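You operate a simulated robot arm through the tools that you are given. There is no shell and no other tool. Be economical: measure what you need, move in short steps, check, and stop when the job is done.

You run a simulated robot arm. Do the job below in one go: nothing can be reset, and whatever is moved stays where it is left.

## Task
Get tray 5 ready for painting: sweep the dust off and push the row home.
Fine: first the hand broom, which goes back; then the lever board marked SEAT, which ends up. Set down upright: hand broom. What is to be rubbed or washed off counts as gone when no trace of it is left.

The check looks at the end state, three seconds after you hand in, the way a careful person would. Anything else that was tipped, shoved, dropped, spilled or broken makes it a failure.

## Robot
A 7-joint arm with a two-finger parallel gripper, fixed in place. Base frame: the origin is at the foot of the arm, x ahead of it, y to its left, z up. Units: m, degrees, N and s.
Its first joint turns from -132.0 to 132.0 degrees. Payload 3.91 kg.
Tool frame: the origin (TCP) lies between the finger pads and is the grasp point; the fingertips stand 0.03 m ahead of it; z points along the fingers, y is the line along which they close. The gripper opens to 0.11 m. The fingers are 0.02 m wide and 0.01 m thick; the gripper's body (0.048 by 0.112 m) begins 0.055 m behind the TCP.
Orientation is that of the tool frame in the base frame, as a unit quaternion [x, y, z, w]. With the fingers straight down and closing along the base's y, the tool's x points along the base's -x, its y along +y and its z along -z.

## Interface
- The arm moves only by the tool jog_arm. Its argument "motion" is a list of rows, each a list of 7 numbers: the shift along the tool's x, y, z in mm, then the turn, a rotation vector about the tool's x, y, z in degrees, then the opening, from 0 (shut) to 1 (fully open). In form: [[tx, ty, tz, wx, wy, wz, claw], ...]. A call has 1 to 12 rows; each row shifts and turns the commanded pose from where the row before left it, along the tool's axes as they then stand. A row lasts 0.2 s, in which the tool goes at most 0.05 m and 8.6 degrees; a call with a longer step from one row to the next is refused whole, and so is a gripper value outside its range. A pose out of reach is approached as far as the arm can. The call stops where the force on the tool passes 90 N (or 10 N more than at its start, if that is more) or the arm is blocked; 0.2 s more then pass. Each finger travels about 0.108 m/s and halts on what it meets, pressing with about 29 N; the grip force reading is that of the motor and also rises with nothing between the fingers. The clock runs only during rows and for 0.2 s after the last one: add rows that do not move to give the fingers time. It gives the time, the measured TCP pose, the force on the tool (base axes), the opening and the grip force at its end, in the units of the frame above (readings bear some noise), with the torque about the TCP (base axes, N m) and any sound that the robot's microphone picked up.
- Cameras (640 x 400 px; columns grow to the right, rows downward): "scene" is fixed at [0.0501, 0.65, 1.6194]; the picture's right is [-0.72, -0.69, 0.00], its down [-0.32, 0.33, -0.89] and it looks along [0.61, -0.64, -0.46] (base axes); focal length 359 px, centre (320, 200). "wrist" rides on the gripper at [0.072, 0.017, -0.103] in the tool frame; the picture's right is [-0.23, 0.97, 0.00], its down [-0.76, -0.18, -0.62] and it looks along [-0.61, -0.14, 0.78] (tool axes); focal length 222 px, centre (320, 200). There is no depth. A picture from a camera that has moved, and an enlarged one, comes with that camera's place and axes in the base frame and with its lens.
- capture(camera): a new picture of that camera. No time passes.
- enlarge(camera, box): a new picture of the part [left, top, right, bottom] of that camera's present view, enlarged. No time passes.
- hand_in(): hands the job in; it is judged then, once.

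Work in short steps. Places have to be worked out from the pictures, the camera data and where the tool is seen: move nearer, look again, correct. Check each grasp and each placing, and mend what went wrong. You have 120 turns and 84 pictures in all, those below and enlarged ones among them. Open the gripper and draw the arm clear of the work before you hand the job in, unless the task says otherwise; then end with one line.

The tools are called after "Request:" as name(argument=value, ...) on one line, values as JSON. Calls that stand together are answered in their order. jog_arm: Moves the arm, as the interface text tells. Its arguments: {"type":"object","properties":{"motion":{"type":"array"}},"required":["motion"]} The other tools are called the same way: capture (camera) takes a picture; enlarge (camera, box) takes an enlarged picture of a part of a camera's view; hand_in () hands the job in.

At the start:

```text
t: 0.0
tcp_pos: [0.5138, -0.1, 1.2596]
tool_rot: [0.0, 1.0, 0.001, 0.0]
ft_force: [-0.2, -0.6, 0.0]
wrist_torque: [0.02, 0.01, 0.0]
grip_width: 0.1098
grip_force: 0.1
```

scene: 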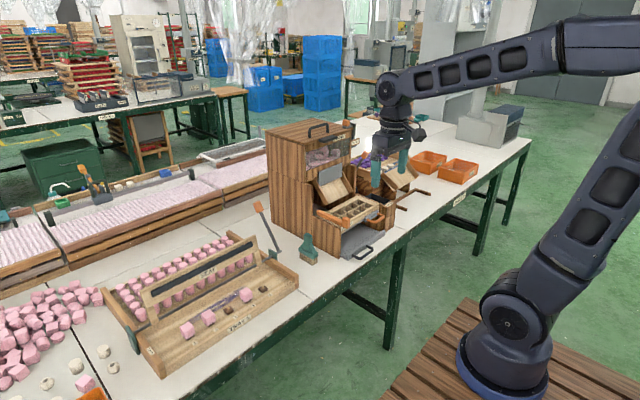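
wrist: 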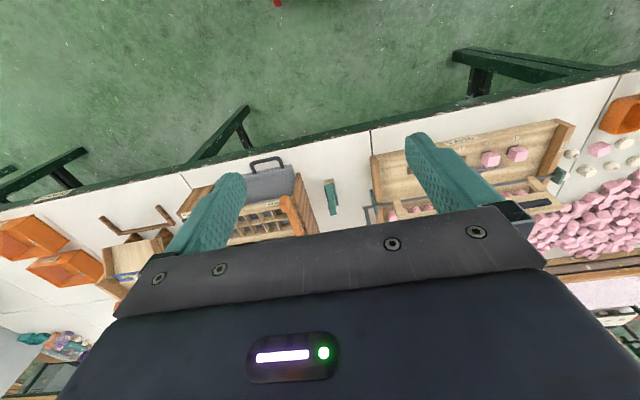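

I start with close-ups of the tray area and the broom.

Request:
enlarge(camera="scene", box=[90, 190, 330, 390])

Request:
enlarge(camera="scene", box=[230, 110, 450, 270])

```text
2.00 times, centred on (210, 290) of scene
camera zoom: at [0.0501, 0.65, 1.6194], right [-0.72, -0.69, 0.0], down [-0.32, 0.33, -0.89], along [0.61, -0.64, -0.46], focal length 718 px, centre (540, 20)
```

zoom: 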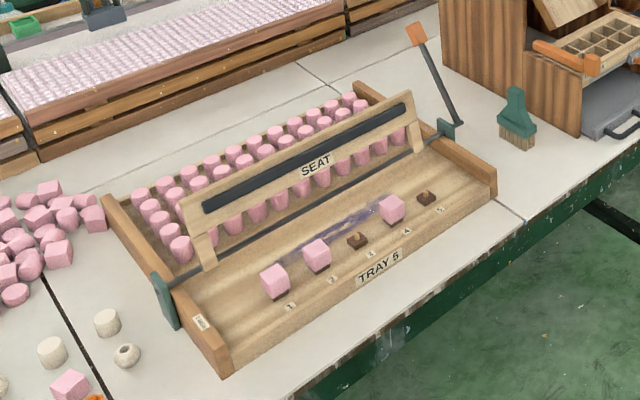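

```text
2.50 times, centred on (340, 190) of scene
camera zoom: at [0.0501, 0.65, 1.6194], right [-0.72, -0.69, 0.0], down [-0.32, 0.33, -0.89], along [0.61, -0.64, -0.46], focal length 898 px, centre (270, 225)
```

zoom: 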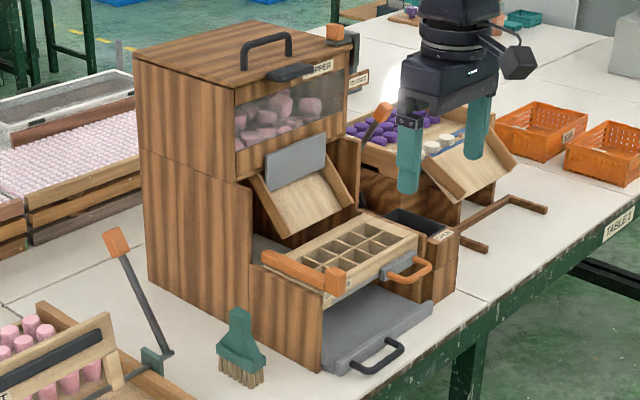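

The table top looks to be at z≈0.74, with the broom near (0.87,-0.14) and the tray spanning y≈-0.02..0.47, x≥0.79. I move above and in front of the tray for a closer look.

Request:
jog_arm(motion=[[-18.6, 33, 21, 0, 0, 0, 1], [-18.6, 33, 21, 0, 0, 0, 1], [-18.6, 33, 21, 0, 0, 0, 1], [-18.6, 33, 21, 0, 0, 0, 1], [-18.6, 33, 21, 0, 0, 0, 1], [-18.6, 33, 21, 0, 0, 0, 1], [-18.6, 33, 21, 0, 0, 0, 1], [-18.6, 33, 21, 0, 0, 0, 1], [-18.6, 33, 21, 0, 0, 0, 1], [-18.6, 33, 21, 0, 0, 0, 1]])

Request:
capture(camera="wrist")

Request:
capture(camera="scene")

```text
t: 2.2
tcp_pos: [0.7013, 0.2285, 1.0501]
tool_rot: [0.001, 1.0, -0.001, 0.001]
ft_force: [-0.3, -1.1, 1.3]
wrist_torque: [0.02, -0.03, 0.01]
grip_width: 0.1101
grip_force: 0.0
```

```text
79 pictures are left
camera wrist: at [0.6286, 0.2461, 1.1522], right [0.23, 0.97, 0.0], down [0.76, -0.18, 0.62], along [0.61, -0.14, -0.78], focal length 222 px, centre (320, 200)
```

wrist: 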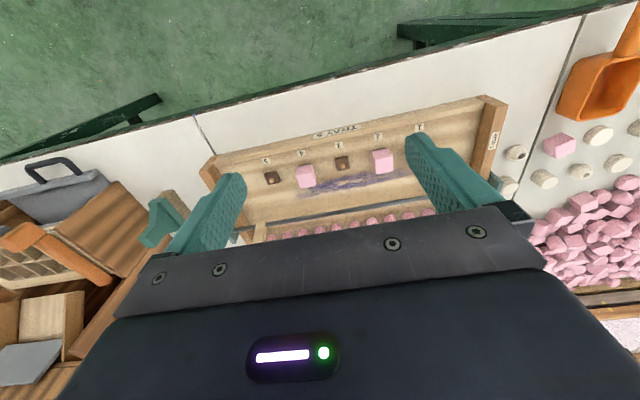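

```text
78 pictures are left
```

scene: 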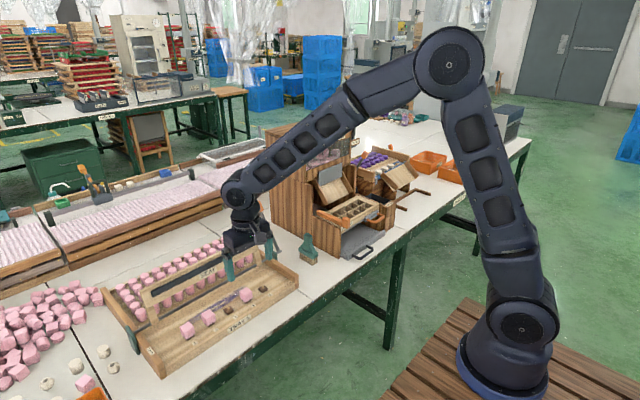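

The tray is in view; I enlarge the dust and the row.

Request:
enlarge(camera="wrist", box=[200, 90, 440, 240])

Request:
enlarge(camera="scene", box=[160, 260, 300, 347])

```text
2.67 times, centred on (320, 165) of wrist
camera zoom: at [0.6286, 0.2461, 1.1522], right [0.23, 0.97, 0.0], down [0.76, -0.18, 0.62], along [0.61, -0.14, -0.78], focal length 592 px, centre (320, 293)
```

zoom: 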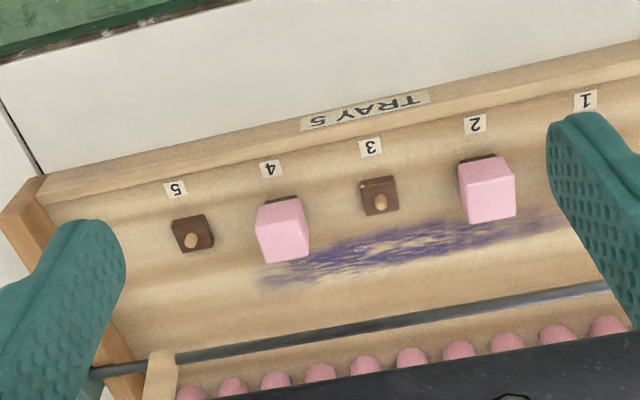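

```text
4.57 times, centred on (230, 304) of scene
camera zoom: at [0.0501, 0.65, 1.6194], right [-0.72, -0.69, 0.0], down [-0.32, 0.33, -0.89], along [0.61, -0.64, -0.46], focal length 1641 px, centre (731, -273)
```

zoom: 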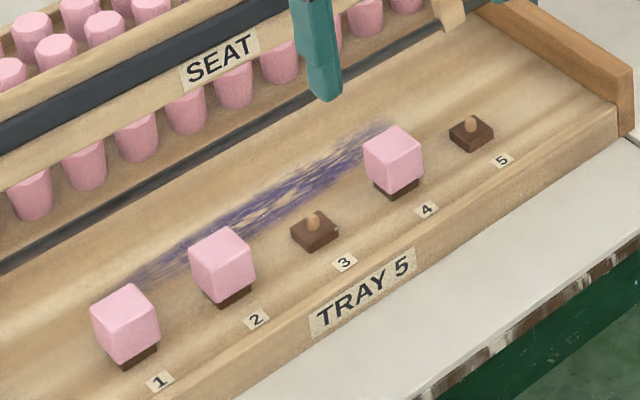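

The dust lies at x≈0.88–0.925, y≈0.13–0.38, right behind the row. Next I look at the broom from close by.

Request:
jog_arm(motion=[[5, -41, 6, 0, 0, 0, 1], [5, -41, 6, 0, 0, 0, 1], [5, -41, 6, 0, 0, 0, 1], [5, -41, 6, 0, 0, 0, 1], [5, -41, 6, 0, 0, 0, 1], [5, -41, 6, 0, 0, 0, 1], [5, -41, 6, 0, 0, 0, 1], [5, -41, 6, 0, 0, 0, 1]])

Request:
capture(camera="wrist")

Request:
enlarge(camera="scene", box=[230, 190, 390, 290])

```text
t: 4.0
tcp_pos: [0.6601, -0.0981, 1.0039]
tool_rot: [0.0, 1.0, 0.0, 0.0]
ft_force: [0.4, 0.4, -0.4]
wrist_torque: [-0.04, 0.01, -0.05]
grip_width: 0.1102
grip_force: 0.0
```

```text
75 pictures are left
camera wrist: at [0.5872, -0.0802, 1.1053], right [0.23, 0.97, 0.0], down [0.76, -0.18, 0.62], along [0.61, -0.14, -0.78], focal length 222 px, centre (320, 200)
```

wrist: 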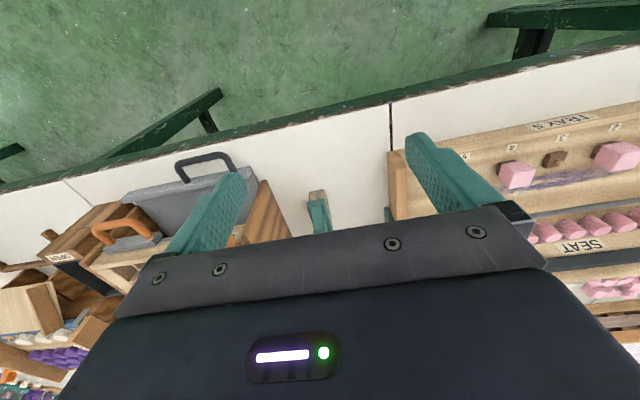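

```text
4.00 times, centred on (310, 240) of scene
camera zoom: at [0.0501, 0.65, 1.6194], right [-0.72, -0.69, 0.0], down [-0.32, 0.33, -0.89], along [0.61, -0.64, -0.46], focal length 1436 px, centre (360, 40)
```

zoom: 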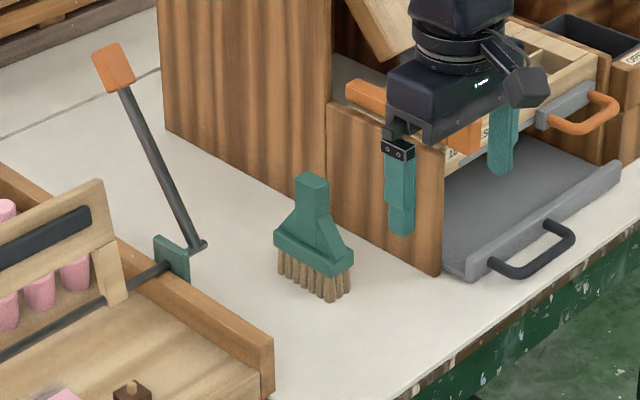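

The broom stands at about (0.885,-0.16), wide along x, top near z 0.86. I'll grip its handle along x, so that at the tray the brush can lie along y with the gripper slim in x. First I turn the tool by 90°.

Request:
jog_arm(motion=[[0, 0, 0, 0, 0, 8.182, 1], [0, 0, 0, 0, 0, 8.182, 1], [0, 0, 0, 0, 0, 8.182, 1], [0, 0, 0, 0, 0, 8.182, 1], [0, 0, 0, 0, 0, 8.182, 1], [0, 0, 0, 0, 0, 8.182, 1], [0, 0, 0, 0, 0, 8.182, 1], [0, 0, 0, 0, 0, 8.182, 1], [0, 0, 0, 0, 0, 8.182, 1], [0, 0, 0, 0, 0, 8.182, 1], [0, 0, 0, 0, 0, 8.18, 1]])

```text
t: 6.4
tcp_pos: [0.66, -0.0981, 1.0014]
tool_rot: [0.708, 0.706, -0.001, 0.0]
ft_force: [-0.4, -0.2, 0.3]
wrist_torque: [0.01, -0.01, 0.02]
grip_width: 0.1099
grip_force: 0.1
```

The turn went well; now I move over the broom with a safe margin in height.

Request:
jog_arm(motion=[[-10.3, 37.5, 5, 0, 0, 0, 1], [-10.3, 37.5, 5, 0, 0, 0, 1], [-10.3, 37.5, 5, 0, 0, 0, 1], [-10.3, 37.5, 5, 0, 0, 0, 1], [-10.3, 37.5, 5, 0, 0, 0, 1], [-10.3, 37.5, 5, 0, 0, 0, 1]])

Request:
capture(camera="wrist")

Request:
enlarge(camera="scene", box=[230, 190, 390, 290])

```text
t: 7.8
tcp_pos: [0.886, -0.1597, 0.9726]
tool_rot: [0.707, 0.707, 0.0, 0.0]
ft_force: [0.0, 0.0, -0.4]
wrist_torque: [-0.01, 0.0, 0.03]
grip_width: 0.1099
grip_force: 0.2
```

```text
73 pictures are left
camera wrist: at [0.9023, -0.0866, 1.074], right [0.97, -0.23, 0.0], down [-0.18, -0.76, 0.62], along [-0.14, -0.61, -0.78], focal length 222 px, centre (320, 200)
```

wrist: 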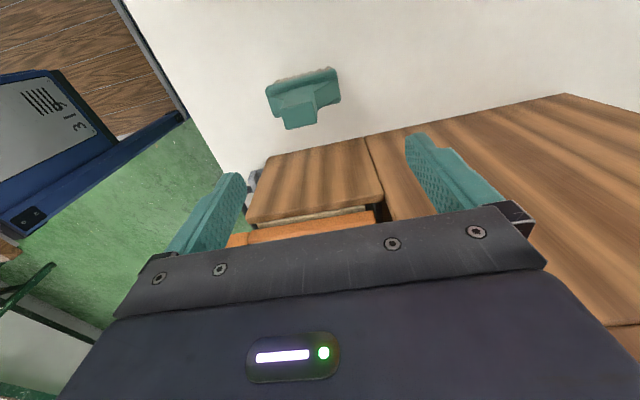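

```text
4.00 times, centred on (310, 240) of scene
camera zoom: at [0.0501, 0.65, 1.6194], right [-0.72, -0.69, 0.0], down [-0.32, 0.33, -0.89], along [0.61, -0.64, -0.46], focal length 1436 px, centre (360, 40)
```

zoom: 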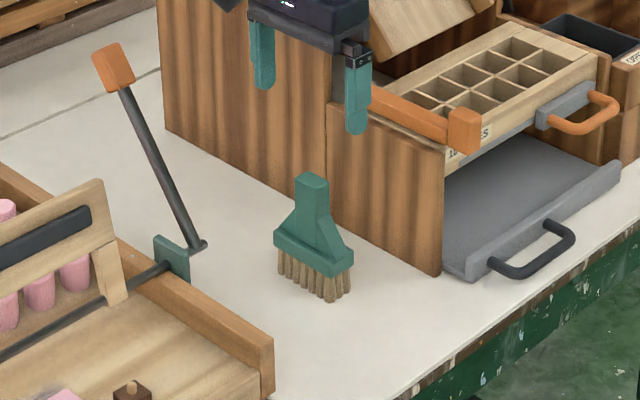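

Combining both views puts the broom at (0.871,-0.147) with its top at z≈0.878 and the table at about 0.753. I centre over it and lower partway.

Request:
jog_arm(motion=[[6.5, -7.5, 0, 0, 0, 0, 1], [6.2, -7.5, 0, 0, 0, 0, 1], [0, 0, 30, 0, 0, 0, 1], [0, 0, 25, 0, 0, 0, 1]])

Request:
capture(camera="wrist")

Request:
enlarge(camera="scene", box=[270, 200, 350, 270])

```text
t: 8.8
tcp_pos: [0.8707, -0.1455, 0.9175]
tool_rot: [0.707, 0.707, 0.0, 0.0]
ft_force: [-0.4, -0.3, 0.4]
wrist_torque: [0.0, -0.01, -0.04]
grip_width: 0.11
grip_force: 0.0
```

```text
71 pictures are left
camera wrist: at [0.8877, -0.0733, 1.0196], right [0.97, -0.23, 0.0], down [-0.18, -0.76, 0.62], along [-0.14, -0.61, -0.78], focal length 222 px, centre (320, 200)
```

wrist: 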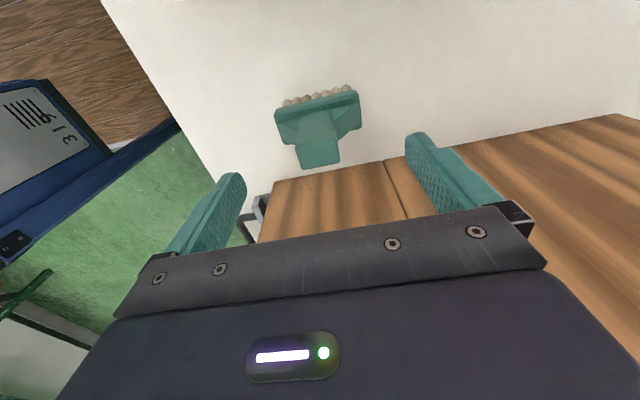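

```text
5.71 times, centred on (310, 235) of scene
camera zoom: at [0.0501, 0.65, 1.6194], right [-0.72, -0.69, 0.0], down [-0.32, 0.33, -0.89], along [0.61, -0.64, -0.46], focal length 2052 px, centre (377, 0)
```

zoom: 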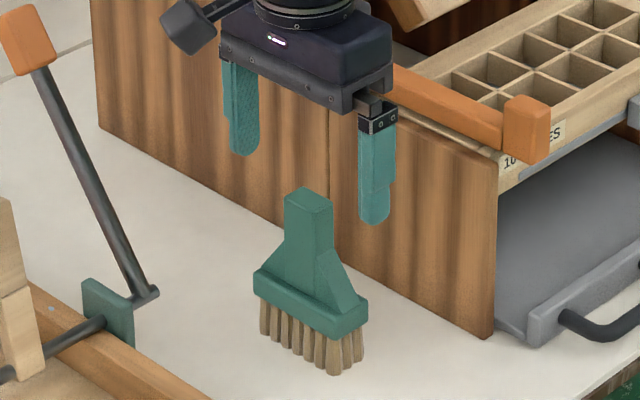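

Alignment looks good, with the handle top at about (0.871,-0.146,0.877). I lower to TCP z≈0.869 and close gently.

Request:
jog_arm(motion=[[0, 0, 25, 0, 0, 0, 1], [0, 0, 23, 0, 0, 0, 1], [0, 0, 0, 0, 0, 0, 0.6], [0, 0, 0, 0, 0, 0, 0.3], [0, 0, 0, 0, 0, 0, 0.1], [0, 0, 0, 0, 0, 0, 0], [0, 0, 0, 0, 0, 0, 0], [0, 0, 0, 0, 0, 0, 0]])

Request:
enlarge(camera="scene", box=[270, 200, 350, 270])

```text
t: 10.6
tcp_pos: [0.8716, -0.1471, 0.8699]
tool_rot: [0.707, 0.707, 0.0, 0.0]
ft_force: [0.5, -0.3, -0.8]
wrist_torque: [0.0, 0.01, 0.01]
grip_width: 0.0297
grip_force: 29.3
```

```text
5.71 times, centred on (310, 235) of scene
camera zoom: at [0.0501, 0.65, 1.6194], right [-0.72, -0.69, 0.0], down [-0.32, 0.33, -0.89], along [0.61, -0.64, -0.46], focal length 2052 px, centre (377, 0)
```

zoom: 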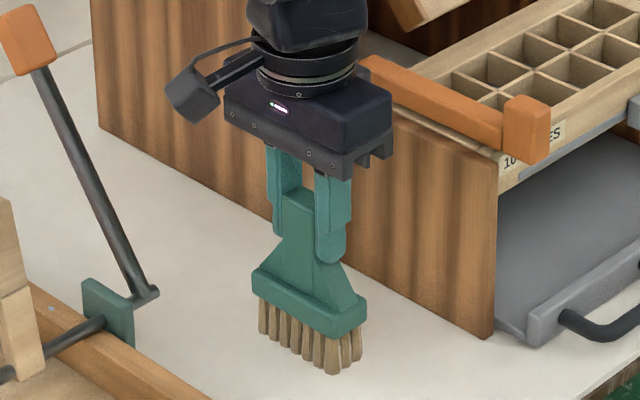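

The broom is gripped (width 29.7 mm); home TCP is (0.8716,-0.1471,0.8699). I lift it straight up.

Request:
jog_arm(motion=[[0, 0, -20, 0, 0, 0, 0], [0, 0, -40, 0, 0, 0, 0], [0, 0, -40, 0, 0, 0, 0], [0, 0, -40, 0, 0, 0, 0], [0, 0, -40, 0, 0, 0, 0], [0, -30, 0, 0, 0, 0, 0], [0, -40, 0, 0, 0, 0, 0]])

Request:
enlarge(camera="scene", box=[250, 150, 410, 270])

```text
t: 12.2
tcp_pos: [0.8009, -0.1484, 1.0487]
tool_rot: [0.707, 0.707, 0.0, 0.0]
ft_force: [1.0, -0.2, -2.5]
wrist_torque: [-0.04, 0.02, -0.05]
grip_width: 0.0298
grip_force: 28.7
```

```text
3.33 times, centred on (330, 210) of scene
camera zoom: at [0.0501, 0.65, 1.6194], right [-0.72, -0.69, 0.0], down [-0.32, 0.33, -0.89], along [0.61, -0.64, -0.46], focal length 1197 px, centre (287, 167)
```

zoom: 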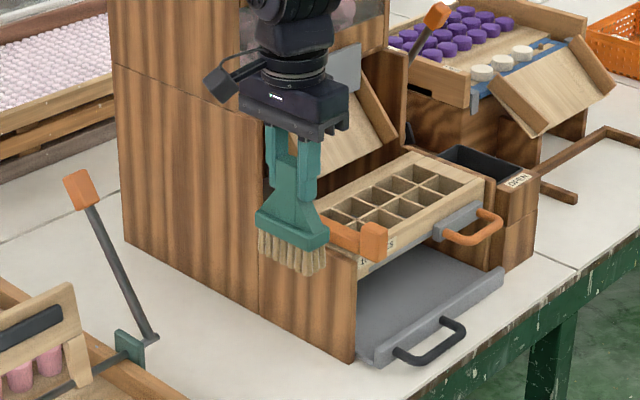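

The broom hangs straight. I bring it sideways over the front of the tray, well above everything.

Request:
jog_arm(motion=[[45, 0, 0, 0, 0, 0, 0], [45, 0, 0, 0, 0, 0, 0], [45, 0, 0, 0, 0, 0, 0], [45, 0, 0, 0, 0, 0, 0], [45, 0, 0, 0, 0, 0, 0], [45, 0, 0, 0, 0, 0, 0], [45, 0, 0, 0, 0, 0, 0], [45, 0, 0, 0, 0, 0, 0]])

Request:
jog_arm(motion=[[0, 0, 0, 0, 0, -8.182, 0], [0, 0, 0, 0, 0, -8.182, 0], [0, 0, 0, 0, 0, -8.182, 0], [0, 0, 0, 0, 0, -8.182, 0], [0, 0, 0, 0, 0, -8.182, 0], [0, 0, 0, 0, 0, -8.182, 0], [0, 0, 0, 0, 0, -8.182, 0], [0, 0, 0, 0, 0, -8.182, 0], [0, 0, 0, 0, 0, -8.182, 0], [0, 0, 0, 0, 0, -8.182, 0], [0, 0, 0, 0, 0, -8.18, 0]])

Request:
capture(camera="wrist")

Request:
capture(camera="scene")

```text
t: 14.0
tcp_pos: [0.8002, 0.215, 1.0484]
tool_rot: [0.708, 0.707, 0.0, 0.0]
ft_force: [-0.4, -1.2, -1.0]
wrist_torque: [0.04, 0.01, -0.04]
grip_width: 0.0299
grip_force: 29.0
```

```text
t: 16.4
tcp_pos: [0.8012, 0.2142, 1.0487]
tool_rot: [0.0, 1.0, 0.001, 0.0]
ft_force: [0.0, 0.4, -0.8]
wrist_torque: [0.02, 0.01, 0.01]
grip_width: 0.0295
grip_force: 29.4
```

```text
67 pictures are left
camera wrist: at [0.7282, 0.2305, 1.15], right [0.23, 0.97, 0.0], down [0.76, -0.18, 0.62], along [0.61, -0.14, -0.78], focal length 222 px, centre (320, 200)
```

wrist: 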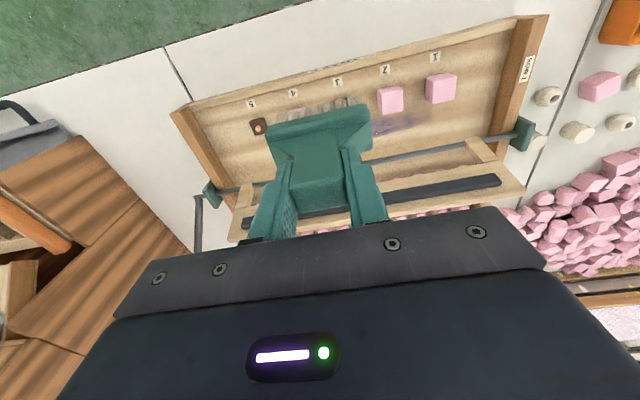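

```text
66 pictures are left
```

scene: 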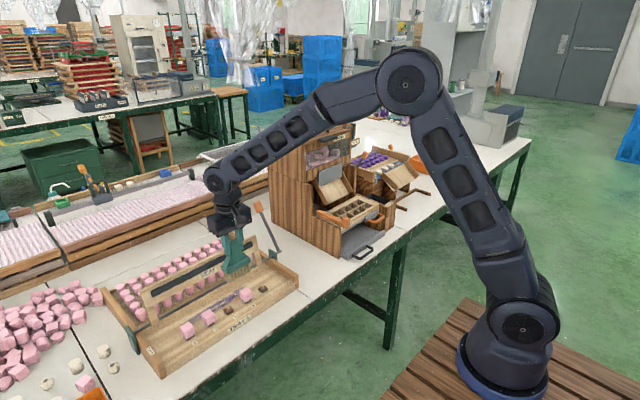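

Combining views again: the tray floor is at z≈0.787, the row at x≈0.833, the dust at x≈0.87–0.905, y≈0.13–0.375, and the shaft near x≈0.93. I move over the middle of the dust, stopping a few cm above.

Request:
jog_arm(motion=[[-29, 12, 0, 0, 0, 0, 0], [-29, 12, 0, 0, 0, 0, 0], [-29, 12, 0, 0, 0, 0, 0], [0, 0, 35, 0, 0, 0, 0], [0, 0, 35, 0, 0, 0, 0], [0, 0, 35, 0, 0, 0, 0]])

Request:
enlarge(camera="scene", box=[150, 220, 310, 340])

Request:
capture(camera="wrist")

```text
t: 17.8
tcp_pos: [0.8874, 0.2492, 0.9438]
tool_rot: [-0.001, 1.0, -0.001, 0.0]
ft_force: [-1.1, -0.6, -0.6]
wrist_torque: [-0.01, -0.03, 0.0]
grip_width: 0.0298
grip_force: 29.4
```

```text
3.33 times, centred on (230, 280) of scene
camera zoom: at [0.0501, 0.65, 1.6194], right [-0.72, -0.69, 0.0], down [-0.32, 0.33, -0.89], along [0.61, -0.64, -0.46], focal length 1197 px, centre (620, -67)
```

zoom: 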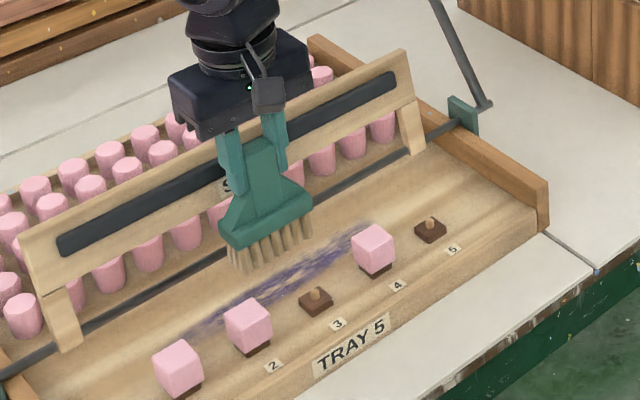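

```text
64 pictures are left
camera wrist: at [0.8142, 0.2666, 1.0449], right [0.23, 0.97, 0.0], down [0.76, -0.18, 0.62], along [0.61, -0.14, -0.78], focal length 222 px, centre (320, 200)
```

wrist: 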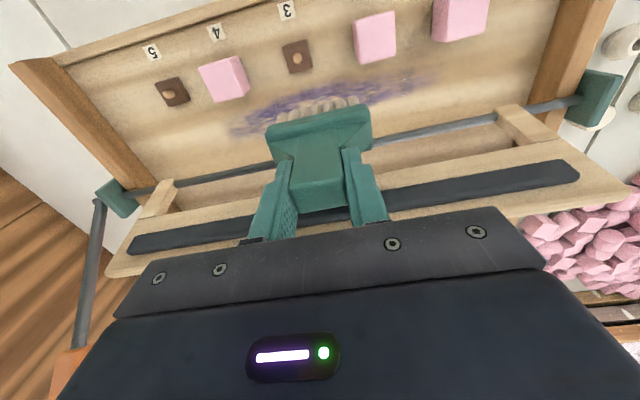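

The brush is over the dust with clear space on both sides. I lower it in small steps until it touches.

Request:
jog_arm(motion=[[0, 0, 20, 0, 0, 0, 0], [0, 0, 10, 0, 0, 0, 0], [0, 0, 4, 0, 0, 0, 0], [0, 0, 0, 0, 0, 0, 0]])

Request:
enlarge(camera="scene", box=[170, 240, 290, 330])

```text
t: 18.8
tcp_pos: [0.8872, 0.2492, 0.9099]
tool_rot: [0.0, 1.0, 0.0, 0.0]
ft_force: [-0.8, 0.3, -2.0]
wrist_torque: [0.0, -0.03, 0.0]
grip_width: 0.0297
grip_force: 29.5
```

```text
4.44 times, centred on (230, 285) of scene
camera zoom: at [0.0501, 0.65, 1.6194], right [-0.72, -0.69, 0.0], down [-0.32, 0.33, -0.89], along [0.61, -0.64, -0.46], focal length 1596 px, centre (720, -178)
```

zoom: 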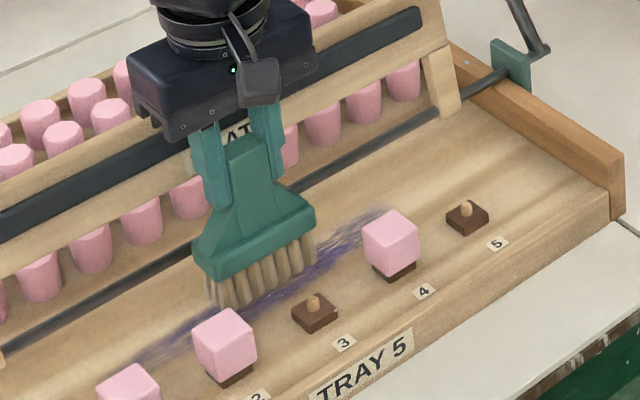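

No contact yet; I continue downward in 3 mm steps.

Request:
jog_arm(motion=[[0, 0, 3, 0, 0, 0, 0], [0, 0, 3, 0, 0, 0, 0], [0, 0, 0, 0, 0, 0, 0]])

Request:
jog_arm(motion=[[0, 0, 2, 0, 0, 0, 0], [0, 0, 2, 0, 0, 0, 0], [0, 0, 0, 0, 0, 0, 0]])

```text
t: 19.6
tcp_pos: [0.8877, 0.2479, 0.9045]
tool_rot: [0.0, 1.0, -0.001, -0.001]
ft_force: [0.5, 0.2, -0.4]
wrist_torque: [0.02, -0.02, 0.04]
grip_width: 0.0299
grip_force: 29.1
```

```text
t: 20.4
tcp_pos: [0.8877, 0.2497, 0.8987]
tool_rot: [0.0, 1.0, 0.0, 0.001]
ft_force: [-0.7, 0.1, -1.6]
wrist_torque: [0.03, -0.01, 0.0]
grip_width: 0.0299
grip_force: 29.2
```

Request:
jog_arm(motion=[[0, 0, 2, 0, 0, 0, 0], [0, 0, 2, 0, 0, 0, 0], [0, 0, 0, 0, 0, 0, 0]])

Request:
enlarge(camera="scene", box=[170, 240, 290, 330])

```text
t: 21.2
tcp_pos: [0.8892, 0.25, 0.8963]
tool_rot: [-0.001, 1.0, 0.001, 0.002]
ft_force: [1.3, 0.2, 25.5]
wrist_torque: [-0.16, -0.16, -0.01]
grip_width: 0.0297
grip_force: 29.0
```

```text
4.44 times, centred on (230, 285) of scene
camera zoom: at [0.0501, 0.65, 1.6194], right [-0.72, -0.69, 0.0], down [-0.32, 0.33, -0.89], along [0.61, -0.64, -0.46], focal length 1596 px, centre (720, -178)
```

zoom: 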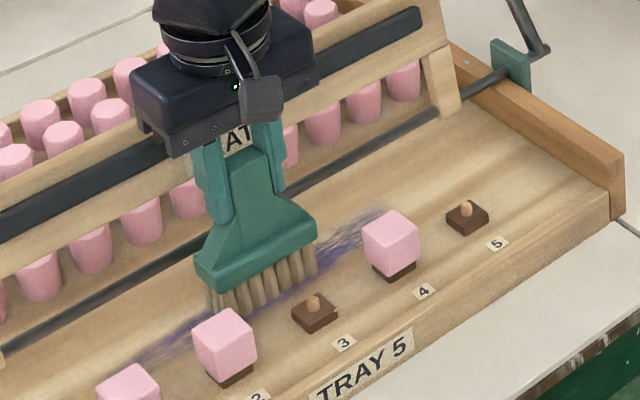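

Contact with 25 N at TCP z≈0.896, which is firm. I ease by 1 mm and sweep to the right (−y), which is open behind cube 4, then look.

Request:
jog_arm(motion=[[0, 0, -1.2, 0, 0, 0, 0], [0, -15, 0, 0, 0, 0, 0], [0, -20, 0, 0, 0, 0, 0], [0, -20, 0, 0, 0, 0, 0], [0, -20, 0, 0, 0, 0, 0], [0, -20, 0, 0, 0, 0, 0], [0, -20, 0, 0, 0, 0, 0], [0, -20, 0, 0, 0, 0, 0]])

Request:
enlarge(camera="scene", box=[170, 240, 290, 330])

```text
t: 23.0
tcp_pos: [0.8879, 0.1132, 0.8963]
tool_rot: [0.001, 1.0, -0.001, -0.002]
ft_force: [0.5, -1.1, 2.5]
wrist_torque: [-0.13, -0.12, -0.05]
grip_width: 0.0296
grip_force: 28.7
```

```text
4.44 times, centred on (230, 285) of scene
camera zoom: at [0.0501, 0.65, 1.6194], right [-0.72, -0.69, 0.0], down [-0.32, 0.33, -0.89], along [0.61, -0.64, -0.46], focal length 1596 px, centre (720, -178)
```

zoom: 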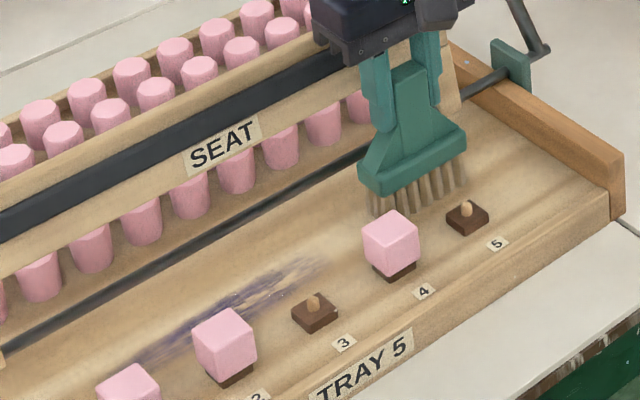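

Wiping works: the right part is already gone. I shift 6 mm toward the row and sweep the full length to the left.

Request:
jog_arm(motion=[[6, 5, 0, 0, 0, 0, 0], [0, 25, 0, 0, 0, 0, 0], [0, 25, 0, 0, 0, 0, 0], [0, 25, 0, 0, 0, 0, 0], [0, 25, 0, 0, 0, 0, 0], [0, 25, 0, 0, 0, 0, 0], [0, 25, 0, 0, 0, 0, 0], [0, 25, 0, 0, 0, 0, 0], [0, 25, 0, 0, 0, 0, 0], [0, 25, 0, 0, 0, 0, 0], [0, 25, 0, 0, 0, 0, 0], [0, 25, 0, 0, 0, 0, 0]])

Request:
enlarge(camera="scene", box=[150, 250, 270, 340])

```text
t: 25.6
tcp_pos: [0.8826, 0.3945, 0.8967]
tool_rot: [0.0, 1.0, 0.0, 0.001]
ft_force: [0.2, -0.2, -1.7]
wrist_torque: [0.03, -0.03, 0.03]
grip_width: 0.0296
grip_force: 29.2
```

```text
4.44 times, centred on (210, 295) of scene
camera zoom: at [0.0501, 0.65, 1.6194], right [-0.72, -0.69, 0.0], down [-0.32, 0.33, -0.89], along [0.61, -0.64, -0.46], focal length 1596 px, centre (809, -222)
```

zoom: 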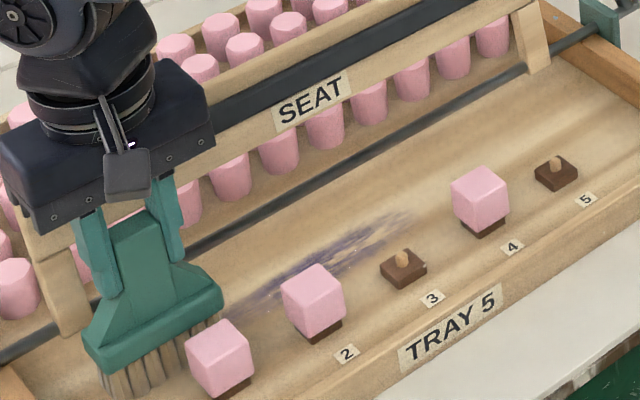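

Contact was lost near the end (about 0 N), so some dust remains behind slots 2–3. I lower 1 mm and sweep back.

Request:
jog_arm(motion=[[0, 0, 1, 0, 0, 0, 0], [0, -20, 0, 0, 0, 0, 0], [0, -20, 0, 0, 0, 0, 0], [0, -20, 0, 0, 0, 0, 0], [0, -20, 0, 0, 0, 0, 0], [0, -20, 0, 0, 0, 0, 0], [0, -20, 0, 0, 0, 0, 0], [0, -20, 0, 0, 0, 0, 0], [0, -20, 0, 0, 0, 0, 0], [0, -20, 0, 0, 0, 0, 0], [0, -20, 0, 0, 0, 0, 0], [0, -20, 0, 0, 0, 0, 0]])

Request:
enlarge(camera="scene", box=[150, 250, 270, 340])

```text
t: 28.2
tcp_pos: [0.8824, 0.1731, 0.8954]
tool_rot: [0.001, 1.0, 0.0, 0.001]
ft_force: [-0.3, 4.1, 16.1]
wrist_torque: [0.11, -0.03, -0.14]
grip_width: 0.0298
grip_force: 28.6
```

```text
4.44 times, centred on (210, 295) of scene
camera zoom: at [0.0501, 0.65, 1.6194], right [-0.72, -0.69, 0.0], down [-0.32, 0.33, -0.89], along [0.61, -0.64, -0.46], focal length 1596 px, centre (809, -222)
```

zoom: 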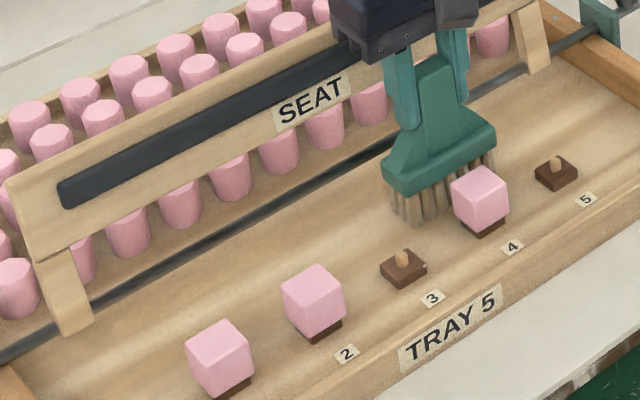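

Nearly everything is gone. I finish the stroke on the right and do a full pass 5 mm closer to the row.

Request:
jog_arm(motion=[[0, -30, 0, 0, 0, 0, 0], [0, -30, 0, 0, 0, 0, 0], [5, 0, 0, 0, 0, 0, 0], [0, 30, 0, 0, 0, 0, 0], [0, 30, 0, 0, 0, 0, 0], [0, 30, 0, 0, 0, 0, 0], [0, 30, 0, 0, 0, 0, 0], [0, 30, 0, 0, 0, 0, 0], [0, 30, 0, 0, 0, 0, 0], [0, 30, 0, 0, 0, 0, 0], [0, 30, 0, 0, 0, 0, 0], [0, 30, 0, 0, 0, 0, 0]])

Request:
jog_arm(motion=[[-14, 6, 0, 0, 0, 0, 0], [0, -25, 0, 0, 0, 0, 0], [0, -25, 0, 0, 0, 0, 0], [0, -25, 0, 0, 0, 0, 0], [0, -25, 0, 0, 0, 0, 0], [0, -25, 0, 0, 0, 0, 0], [0, -25, 0, 0, 0, 0, 0], [0, -25, 0, 0, 0, 0, 0], [0, -25, 0, 0, 0, 0, 0], [0, -25, 0, 0, 0, 0, 0], [0, -25, 0, 0, 0, 0, 0], [0, -25, 0, 0, 0, 0, 0]])

Request:
jog_arm(motion=[[0, 0, -20, 0, 0, 0, 0], [0, 0, -40, 0, 0, 0, 0], [0, 0, -40, 0, 0, 0, 0], [0, 0, -40, 0, 0, 0, 0], [45, 0, 0, 0, 0, 0, 0], [45, 0, 0, 0, 0, 0, 0]])

Request:
enlarge(camera="scene", box=[160, 250, 300, 340])

Request:
capture(camera="wrist")

```text
t: 30.8
tcp_pos: [0.8748, 0.3826, 0.8961]
tool_rot: [0.0, 1.0, 0.001, 0.0]
ft_force: [-1.9, -5.2, 19.8]
wrist_torque: [-0.16, 0.01, 0.2]
grip_width: 0.0297
grip_force: 28.5
```

```text
t: 33.4
tcp_pos: [0.8909, 0.1139, 0.8957]
tool_rot: [0.0, 1.0, -0.001, 0.001]
ft_force: [0.4, 1.7, 9.8]
wrist_torque: [0.02, -0.17, -0.05]
grip_width: 0.0296
grip_force: 29.2
```

```text
t: 34.8
tcp_pos: [0.7997, 0.1162, 1.0352]
tool_rot: [0.0, 1.0, 0.0, -0.001]
ft_force: [0.4, -0.5, -2.5]
wrist_torque: [0.0, 0.01, 0.04]
grip_width: 0.0295
grip_force: 29.2
```

```text
4.44 times, centred on (230, 295) of scene
camera zoom: at [0.0501, 0.65, 1.6194], right [-0.72, -0.69, 0.0], down [-0.32, 0.33, -0.89], along [0.61, -0.64, -0.46], focal length 1596 px, centre (720, -222)
```

zoom: 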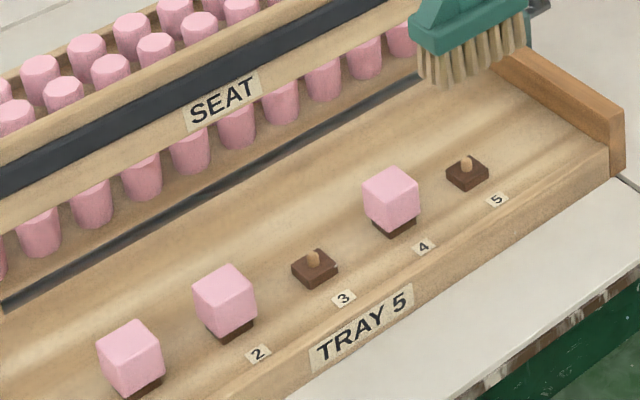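

```text
57 pictures are left
camera wrist: at [0.727, 0.1332, 1.1365], right [0.23, 0.97, 0.0], down [0.76, -0.18, 0.62], along [0.61, -0.14, -0.78], focal length 222 px, centre (320, 200)
```

wrist: 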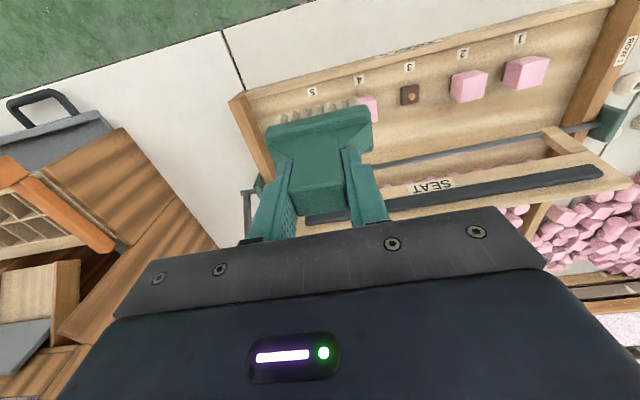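

The floor looks clean from above too; I enlarge the wrist view behind the cubes to make sure.

Request:
enlarge(camera="wrist", box=[360, 50, 600, 200])

```text
2.67 times, centred on (480, 125) of wrist
camera zoom: at [0.727, 0.1332, 1.1365], right [0.23, 0.97, 0.0], down [0.76, -0.18, 0.62], along [0.61, -0.14, -0.78], focal length 592 px, centre (-107, 400)
```

zoom: 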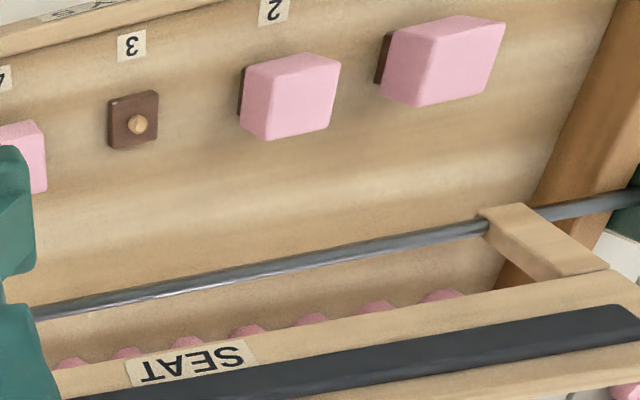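

No trace is left. Now I turn the broom back to its home heading and bring it above its place.

Request:
jog_arm(motion=[[0, 0, -13, 0, 0, 8.182, 0], [0, 0, 0, 0, 0, 8.182, 0], [0, 0, 0, 0, 0, 8.182, 0], [0, 0, 0, 0, 0, 8.182, 0], [0, 0, 0, 0, 0, 8.182, 0], [0, 0, 0, 0, 0, 8.182, 0], [0, 0, 0, 0, 0, 8.182, 0], [0, 0, 0, 0, 0, 8.182, 0], [0, 0, 0, 0, 0, 8.182, 0], [0, 0, 0, 0, 0, 8.182, 0], [0, 0, 0, 0, 0, 8.18, 0]])

Request:
jog_arm(motion=[[-43.8, 0, 0, 0, 0, 0, 0], [-43.8, 0, 0, 0, 0, 0, 0], [-43.8, 0, 0, 0, 0, 0, 0], [-43.8, 0, 0, 0, 0, 0, 0], [-43.8, 0, 0, 0, 0, 0, 0], [-43.8, 0, 0, 0, 0, 0, 0], [0, 36, 0, 0, 0, 0, 0], [0, 35.5, 0, 0, 0, 0, 0], [0, 0, 0, 0, 0, 0, 0]])

```text
t: 37.2
tcp_pos: [0.8022, 0.1149, 1.0487]
tool_rot: [0.708, 0.706, 0.001, 0.001]
ft_force: [-0.4, 0.2, -2.1]
wrist_torque: [0.02, -0.01, -0.03]
grip_width: 0.0299
grip_force: 29.7
```

```text
t: 39.2
tcp_pos: [0.8704, -0.1484, 1.0479]
tool_rot: [0.707, 0.707, 0.001, 0.0]
ft_force: [0.3, -0.7, -0.7]
wrist_torque: [-0.04, 0.0, 0.0]
grip_width: 0.0292
grip_force: 28.9
```

Over the home spot; I lower to just above contact, then feel for the table.

Request:
jog_arm(motion=[[0, 0, 40, 0, 0, 0, 0], [0, 0, 40, 0, 0, 0, 0], [0, 0, 40, 0, 0, 0, 0], [0, 0, 30, 0, 0, 0, 0], [1, 1, 20, 0, 0, 0, 0], [0, 0, 3, 0, 0, 0, 0], [0, 0, 0, 0, 0, 0, 0]])

Request:
enlarge(camera="scene", box=[270, 200, 350, 270])

```text
t: 40.8
tcp_pos: [0.8742, -0.1478, 0.8759]
tool_rot: [0.707, 0.707, 0.0, 0.0]
ft_force: [0.0, 0.5, -2.6]
wrist_torque: [0.03, -0.01, 0.01]
grip_width: 0.0297
grip_force: 28.9
```

```text
5.71 times, centred on (310, 235) of scene
camera zoom: at [0.0501, 0.65, 1.6194], right [-0.72, -0.69, 0.0], down [-0.32, 0.33, -0.89], along [0.61, -0.64, -0.46], focal length 2052 px, centre (377, 0)
```

zoom: 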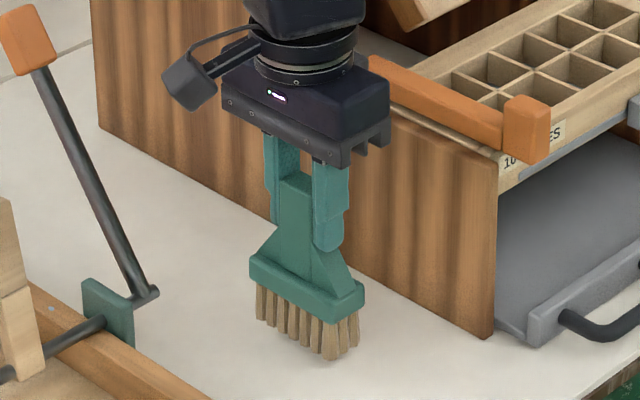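

Request:
jog_arm(motion=[[0, -1, 2, 0, 0, 0, 0], [0, 0, 1.5, 0, 0, 0, 0], [0, 0, 0, 0, 0, 0, 0]])

Request:
jog_arm(motion=[[0, 0, 1.5, 0, 0, 0, 0], [0, 0, 0, 0, 0, 0, 0]])

```text
t: 41.6
tcp_pos: [0.8734, -0.1459, 0.8722]
tool_rot: [0.707, 0.708, 0.0, -0.001]
ft_force: [-0.1, 0.3, -0.9]
wrist_torque: [-0.03, -0.01, 0.02]
grip_width: 0.0299
grip_force: 28.5
```

```text
t: 42.2
tcp_pos: [0.8715, -0.1475, 0.8718]
tool_rot: [0.707, 0.707, -0.001, 0.0]
ft_force: [-0.9, -0.1, -2.3]
wrist_torque: [0.01, 0.01, -0.02]
grip_width: 0.0295
grip_force: 29.2
```

Still about 1–2 mm above the table; I go on feeling downward.

Request:
jog_arm(motion=[[0, 0, 1, 0, 0, 0, 0], [0, 0, 0, 0, 0, 0, 0]])

Request:
jog_arm(motion=[[0, 0, 1, 0, 0, 0, 0], [0, 0, 0, 0, 0, 0, 0]])

```text
t: 42.8
tcp_pos: [0.8731, -0.1478, 0.8703]
tool_rot: [0.707, 0.707, 0.0, 0.0]
ft_force: [0.1, -0.2, -0.8]
wrist_torque: [0.01, -0.01, 0.01]
grip_width: 0.0293
grip_force: 28.8
```

```text
t: 43.4
tcp_pos: [0.8726, -0.1471, 0.8686]
tool_rot: [0.707, 0.707, -0.001, -0.001]
ft_force: [-0.3, 0.4, -1.6]
wrist_torque: [-0.02, 0.0, 0.0]
grip_width: 0.0297
grip_force: 28.8
```

Request:
jog_arm(motion=[[0, 0, 1, 0, 0, 0, 0], [0, 0, 0, 0, 0, 0, 0]])

Request:
enlarge(camera="scene", box=[270, 200, 350, 270])

```text
t: 44.0
tcp_pos: [0.8718, -0.1473, 0.8681]
tool_rot: [0.707, 0.707, 0.0, 0.001]
ft_force: [-0.9, -0.2, -1.9]
wrist_torque: [0.03, 0.02, 0.0]
grip_width: 0.0299
grip_force: 28.9
```

```text
5.71 times, centred on (310, 235) of scene
camera zoom: at [0.0501, 0.65, 1.6194], right [-0.72, -0.69, 0.0], down [-0.32, 0.33, -0.89], along [0.61, -0.64, -0.46], focal length 2052 px, centre (377, 0)
```

zoom: 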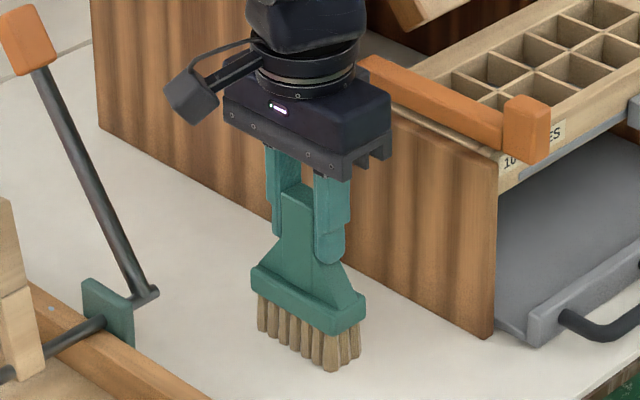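

The bristles are about 2 mm higher than in the original picture, so I go on down.

Request:
jog_arm(motion=[[0, 0, 1, 0, 0, 0, 0], [0, 0, 0, 0, 0, 0, 0]])

Request:
jog_arm(motion=[[0, 0, 1, 0, 0, 0, 0], [0, 0, 0, 0, 0, 0, 0]])

```text
t: 44.6
tcp_pos: [0.8733, -0.147, 0.8671]
tool_rot: [0.707, 0.707, 0.0, 0.001]
ft_force: [-0.3, -0.5, -1.4]
wrist_torque: [0.01, 0.05, 0.01]
grip_width: 0.03
grip_force: 28.8
```

```text
t: 45.2
tcp_pos: [0.8734, -0.1468, 0.8666]
tool_rot: [0.707, 0.707, 0.0, 0.0]
ft_force: [-0.8, -0.5, 8.8]
wrist_torque: [-0.16, 0.21, 0.01]
grip_width: 0.0295
grip_force: 29.0
```

Contact now (about 10 N). I ease 0.7 mm, open fully and rise.

Request:
jog_arm(motion=[[0, 0, -0.7, 0, 0, 0, 0], [0, 0, 0, 0, 0, 0, 0.15], [0, 0, 0, 0, 0, 0, 0.35], [0, 0, 0, 0, 0, 0, 0.6], [0, 0, 0, 0, 0, 0, 1], [0, 0, 0, 0, 0, 0, 1], [0, 0, -30, 0, 0, 0, 1], [0, 0, -40, 0, 0, 0, 1], [0, 0, -40, 0, 0, 0, 1], [0, 0, -40, 0, 0, 0, 1]])

Request:
enlarge(camera="scene", box=[270, 200, 350, 270])

Request:
enlarge(camera="scene", box=[160, 200, 310, 350])

```text
t: 47.4
tcp_pos: [0.8741, -0.1477, 1.0156]
tool_rot: [0.707, 0.707, 0.0, 0.0]
ft_force: [0.3, 0.2, -0.9]
wrist_torque: [0.03, 0.01, 0.01]
grip_width: 0.1098
grip_force: 0.0
```

```text
5.71 times, centred on (310, 235) of scene
camera zoom: at [0.0501, 0.65, 1.6194], right [-0.72, -0.69, 0.0], down [-0.32, 0.33, -0.89], along [0.61, -0.64, -0.46], focal length 2052 px, centre (377, 0)
```

zoom: 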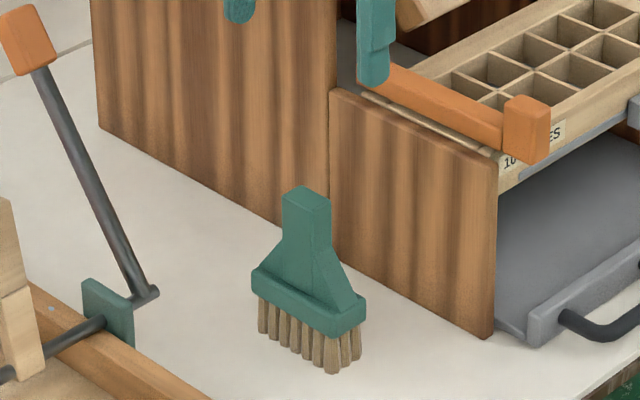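

```text
2.67 times, centred on (235, 275) of scene
camera zoom: at [0.0501, 0.65, 1.6194], right [-0.72, -0.69, 0.0], down [-0.32, 0.33, -0.89], along [0.61, -0.64, -0.46], focal length 957 px, centre (547, 0)
```

zoom: 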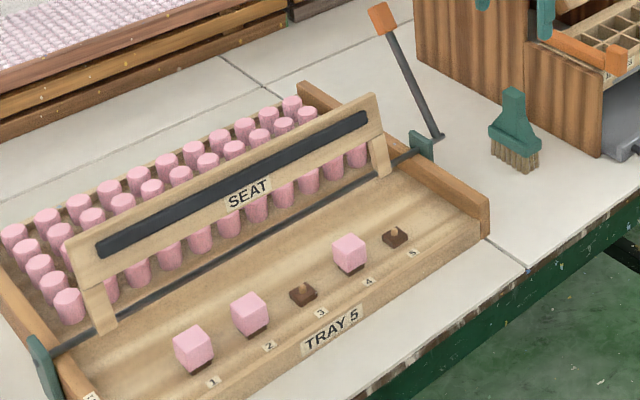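

The broom stands upright back in its place. Now the lever: pivot at about (0.928,-0.055,0.82), orange handle at about (1.04,-0.055,0.97). I back off, square the tool and then pitch it forward to reach the handle.

Request:
jog_arm(motion=[[0, -31, -14, 0, 0, 0, 1], [0, -31, -14, 0, 0, 0, 1], [30, -31, -14, 0, 0, 0, 1], [31, -31, -14, 0, 0, 0, 1], [32, -30, -14, 0, 0, 0, 1]])

Request:
jog_arm(motion=[[0, 0, 0, 0, 0, -8.182, 1], [0, 0, 0, 0, 0, -8.182, 1], [0, 0, 0, 0, 0, -8.182, 1], [0, 0, 0, 0, 0, -8.182, 1], [0, 0, 0, 0, 0, -8.182, 1], [0, 0, 0, 0, 0, -8.182, 1], [0, 0, 0, 0, 0, -8.182, 1], [0, 0, 0, 0, 0, -8.182, 1], [0, 0, 0, 0, 0, -8.182, 1], [0, 0, 0, 0, 0, -8.182, 1], [0, 0, 0, 0, 0, -8.18, 1]])

Request:
jog_arm(motion=[[0, 0, 0, 0, -7.5, 0, 1], [0, 0, 0, 0, -7.5, 0, 1], [0, 0, 0, 0, -7.5, 0, 1], [0, 0, 0, 0, -7.5, 0, 1], [0, 0, 0, 0, -7.5, 0, 1], [0, 0, 0, 0, -7.5, 0, 1]])

Request:
capture(camera="wrist")

Request:
enlarge(camera="scene", box=[200, 150, 360, 270])

```text
t: 48.6
tcp_pos: [0.718, -0.0531, 1.0867]
tool_rot: [0.708, 0.706, 0.0, 0.001]
ft_force: [0.3, -0.4, -1.2]
wrist_torque: [0.04, 0.05, -0.03]
grip_width: 0.1097
grip_force: 0.1
```

```text
t: 51.0
tcp_pos: [0.7186, -0.0534, 1.0864]
tool_rot: [-0.001, 1.0, 0.001, 0.0]
ft_force: [0.5, 0.1, 0.1]
wrist_torque: [0.05, 0.04, -0.01]
grip_width: 0.11
grip_force: 0.0
```

```text
t: 52.6
tcp_pos: [0.7102, -0.1807, 1.0837]
tool_rot: [0.103, 0.924, -0.039, 0.366]
ft_force: [-0.2, -0.8, 1.0]
wrist_torque: [0.04, -0.02, 0.05]
grip_width: 0.1099
grip_force: 0.0
stopped in row 6: the arm was blocked; the commanded pose is now the measured one
```

```text
51 pictures are left
camera wrist: at [0.5928, -0.1374, 1.1079], right [0.38, 0.91, 0.16], down [0.08, -0.2, 0.98], along [0.92, -0.35, -0.15], focal length 222 px, centre (320, 200)
```

wrist: 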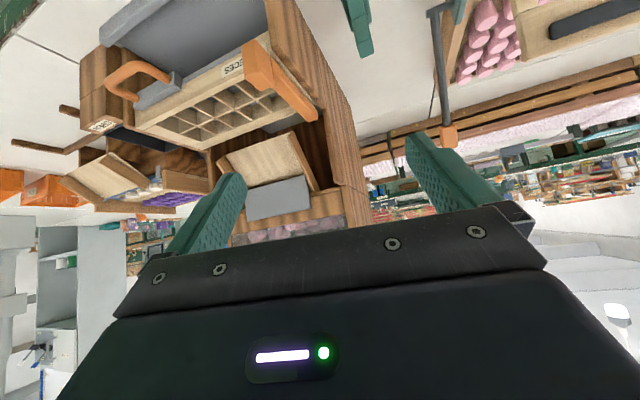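

```text
3.33 times, centred on (280, 210) of scene
camera zoom: at [0.0501, 0.65, 1.6194], right [-0.72, -0.69, 0.0], down [-0.32, 0.33, -0.89], along [0.61, -0.64, -0.46], focal length 1197 px, centre (453, 167)
```

zoom: 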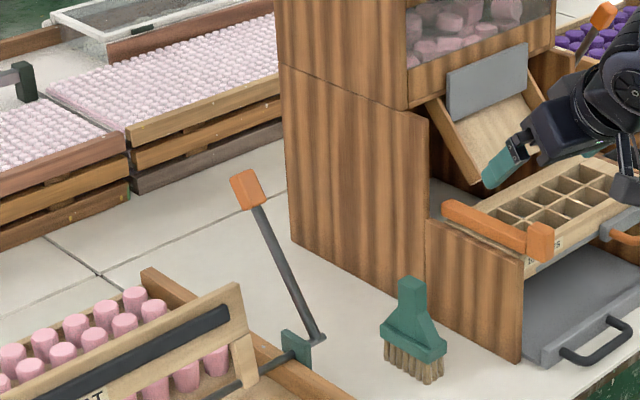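

The arm ran into an internal limit (no force), being too close in for that pitch. I move left, ease the pitch to about 28° and undo the yaw.

Request:
jog_arm(motion=[[0, 30, -10, 0, 7.5, 0, 1], [0, 30, -10, 0, 7.5, 0, 1], [0, 30, 0, -3.5, 0, -5.5, 1], [0, 30, 0, -3.3, 0, -5.5, 1], [0, 0, 0, 0, 0, 0, 1]])

```text
t: 53.8
tcp_pos: [0.7214, -0.0601, 1.1007]
tool_rot: [-0.001, 0.969, 0.009, 0.245]
ft_force: [0.2, 0.2, -0.4]
wrist_torque: [0.02, 0.02, 0.0]
grip_width: 0.1101
grip_force: 0.0
```

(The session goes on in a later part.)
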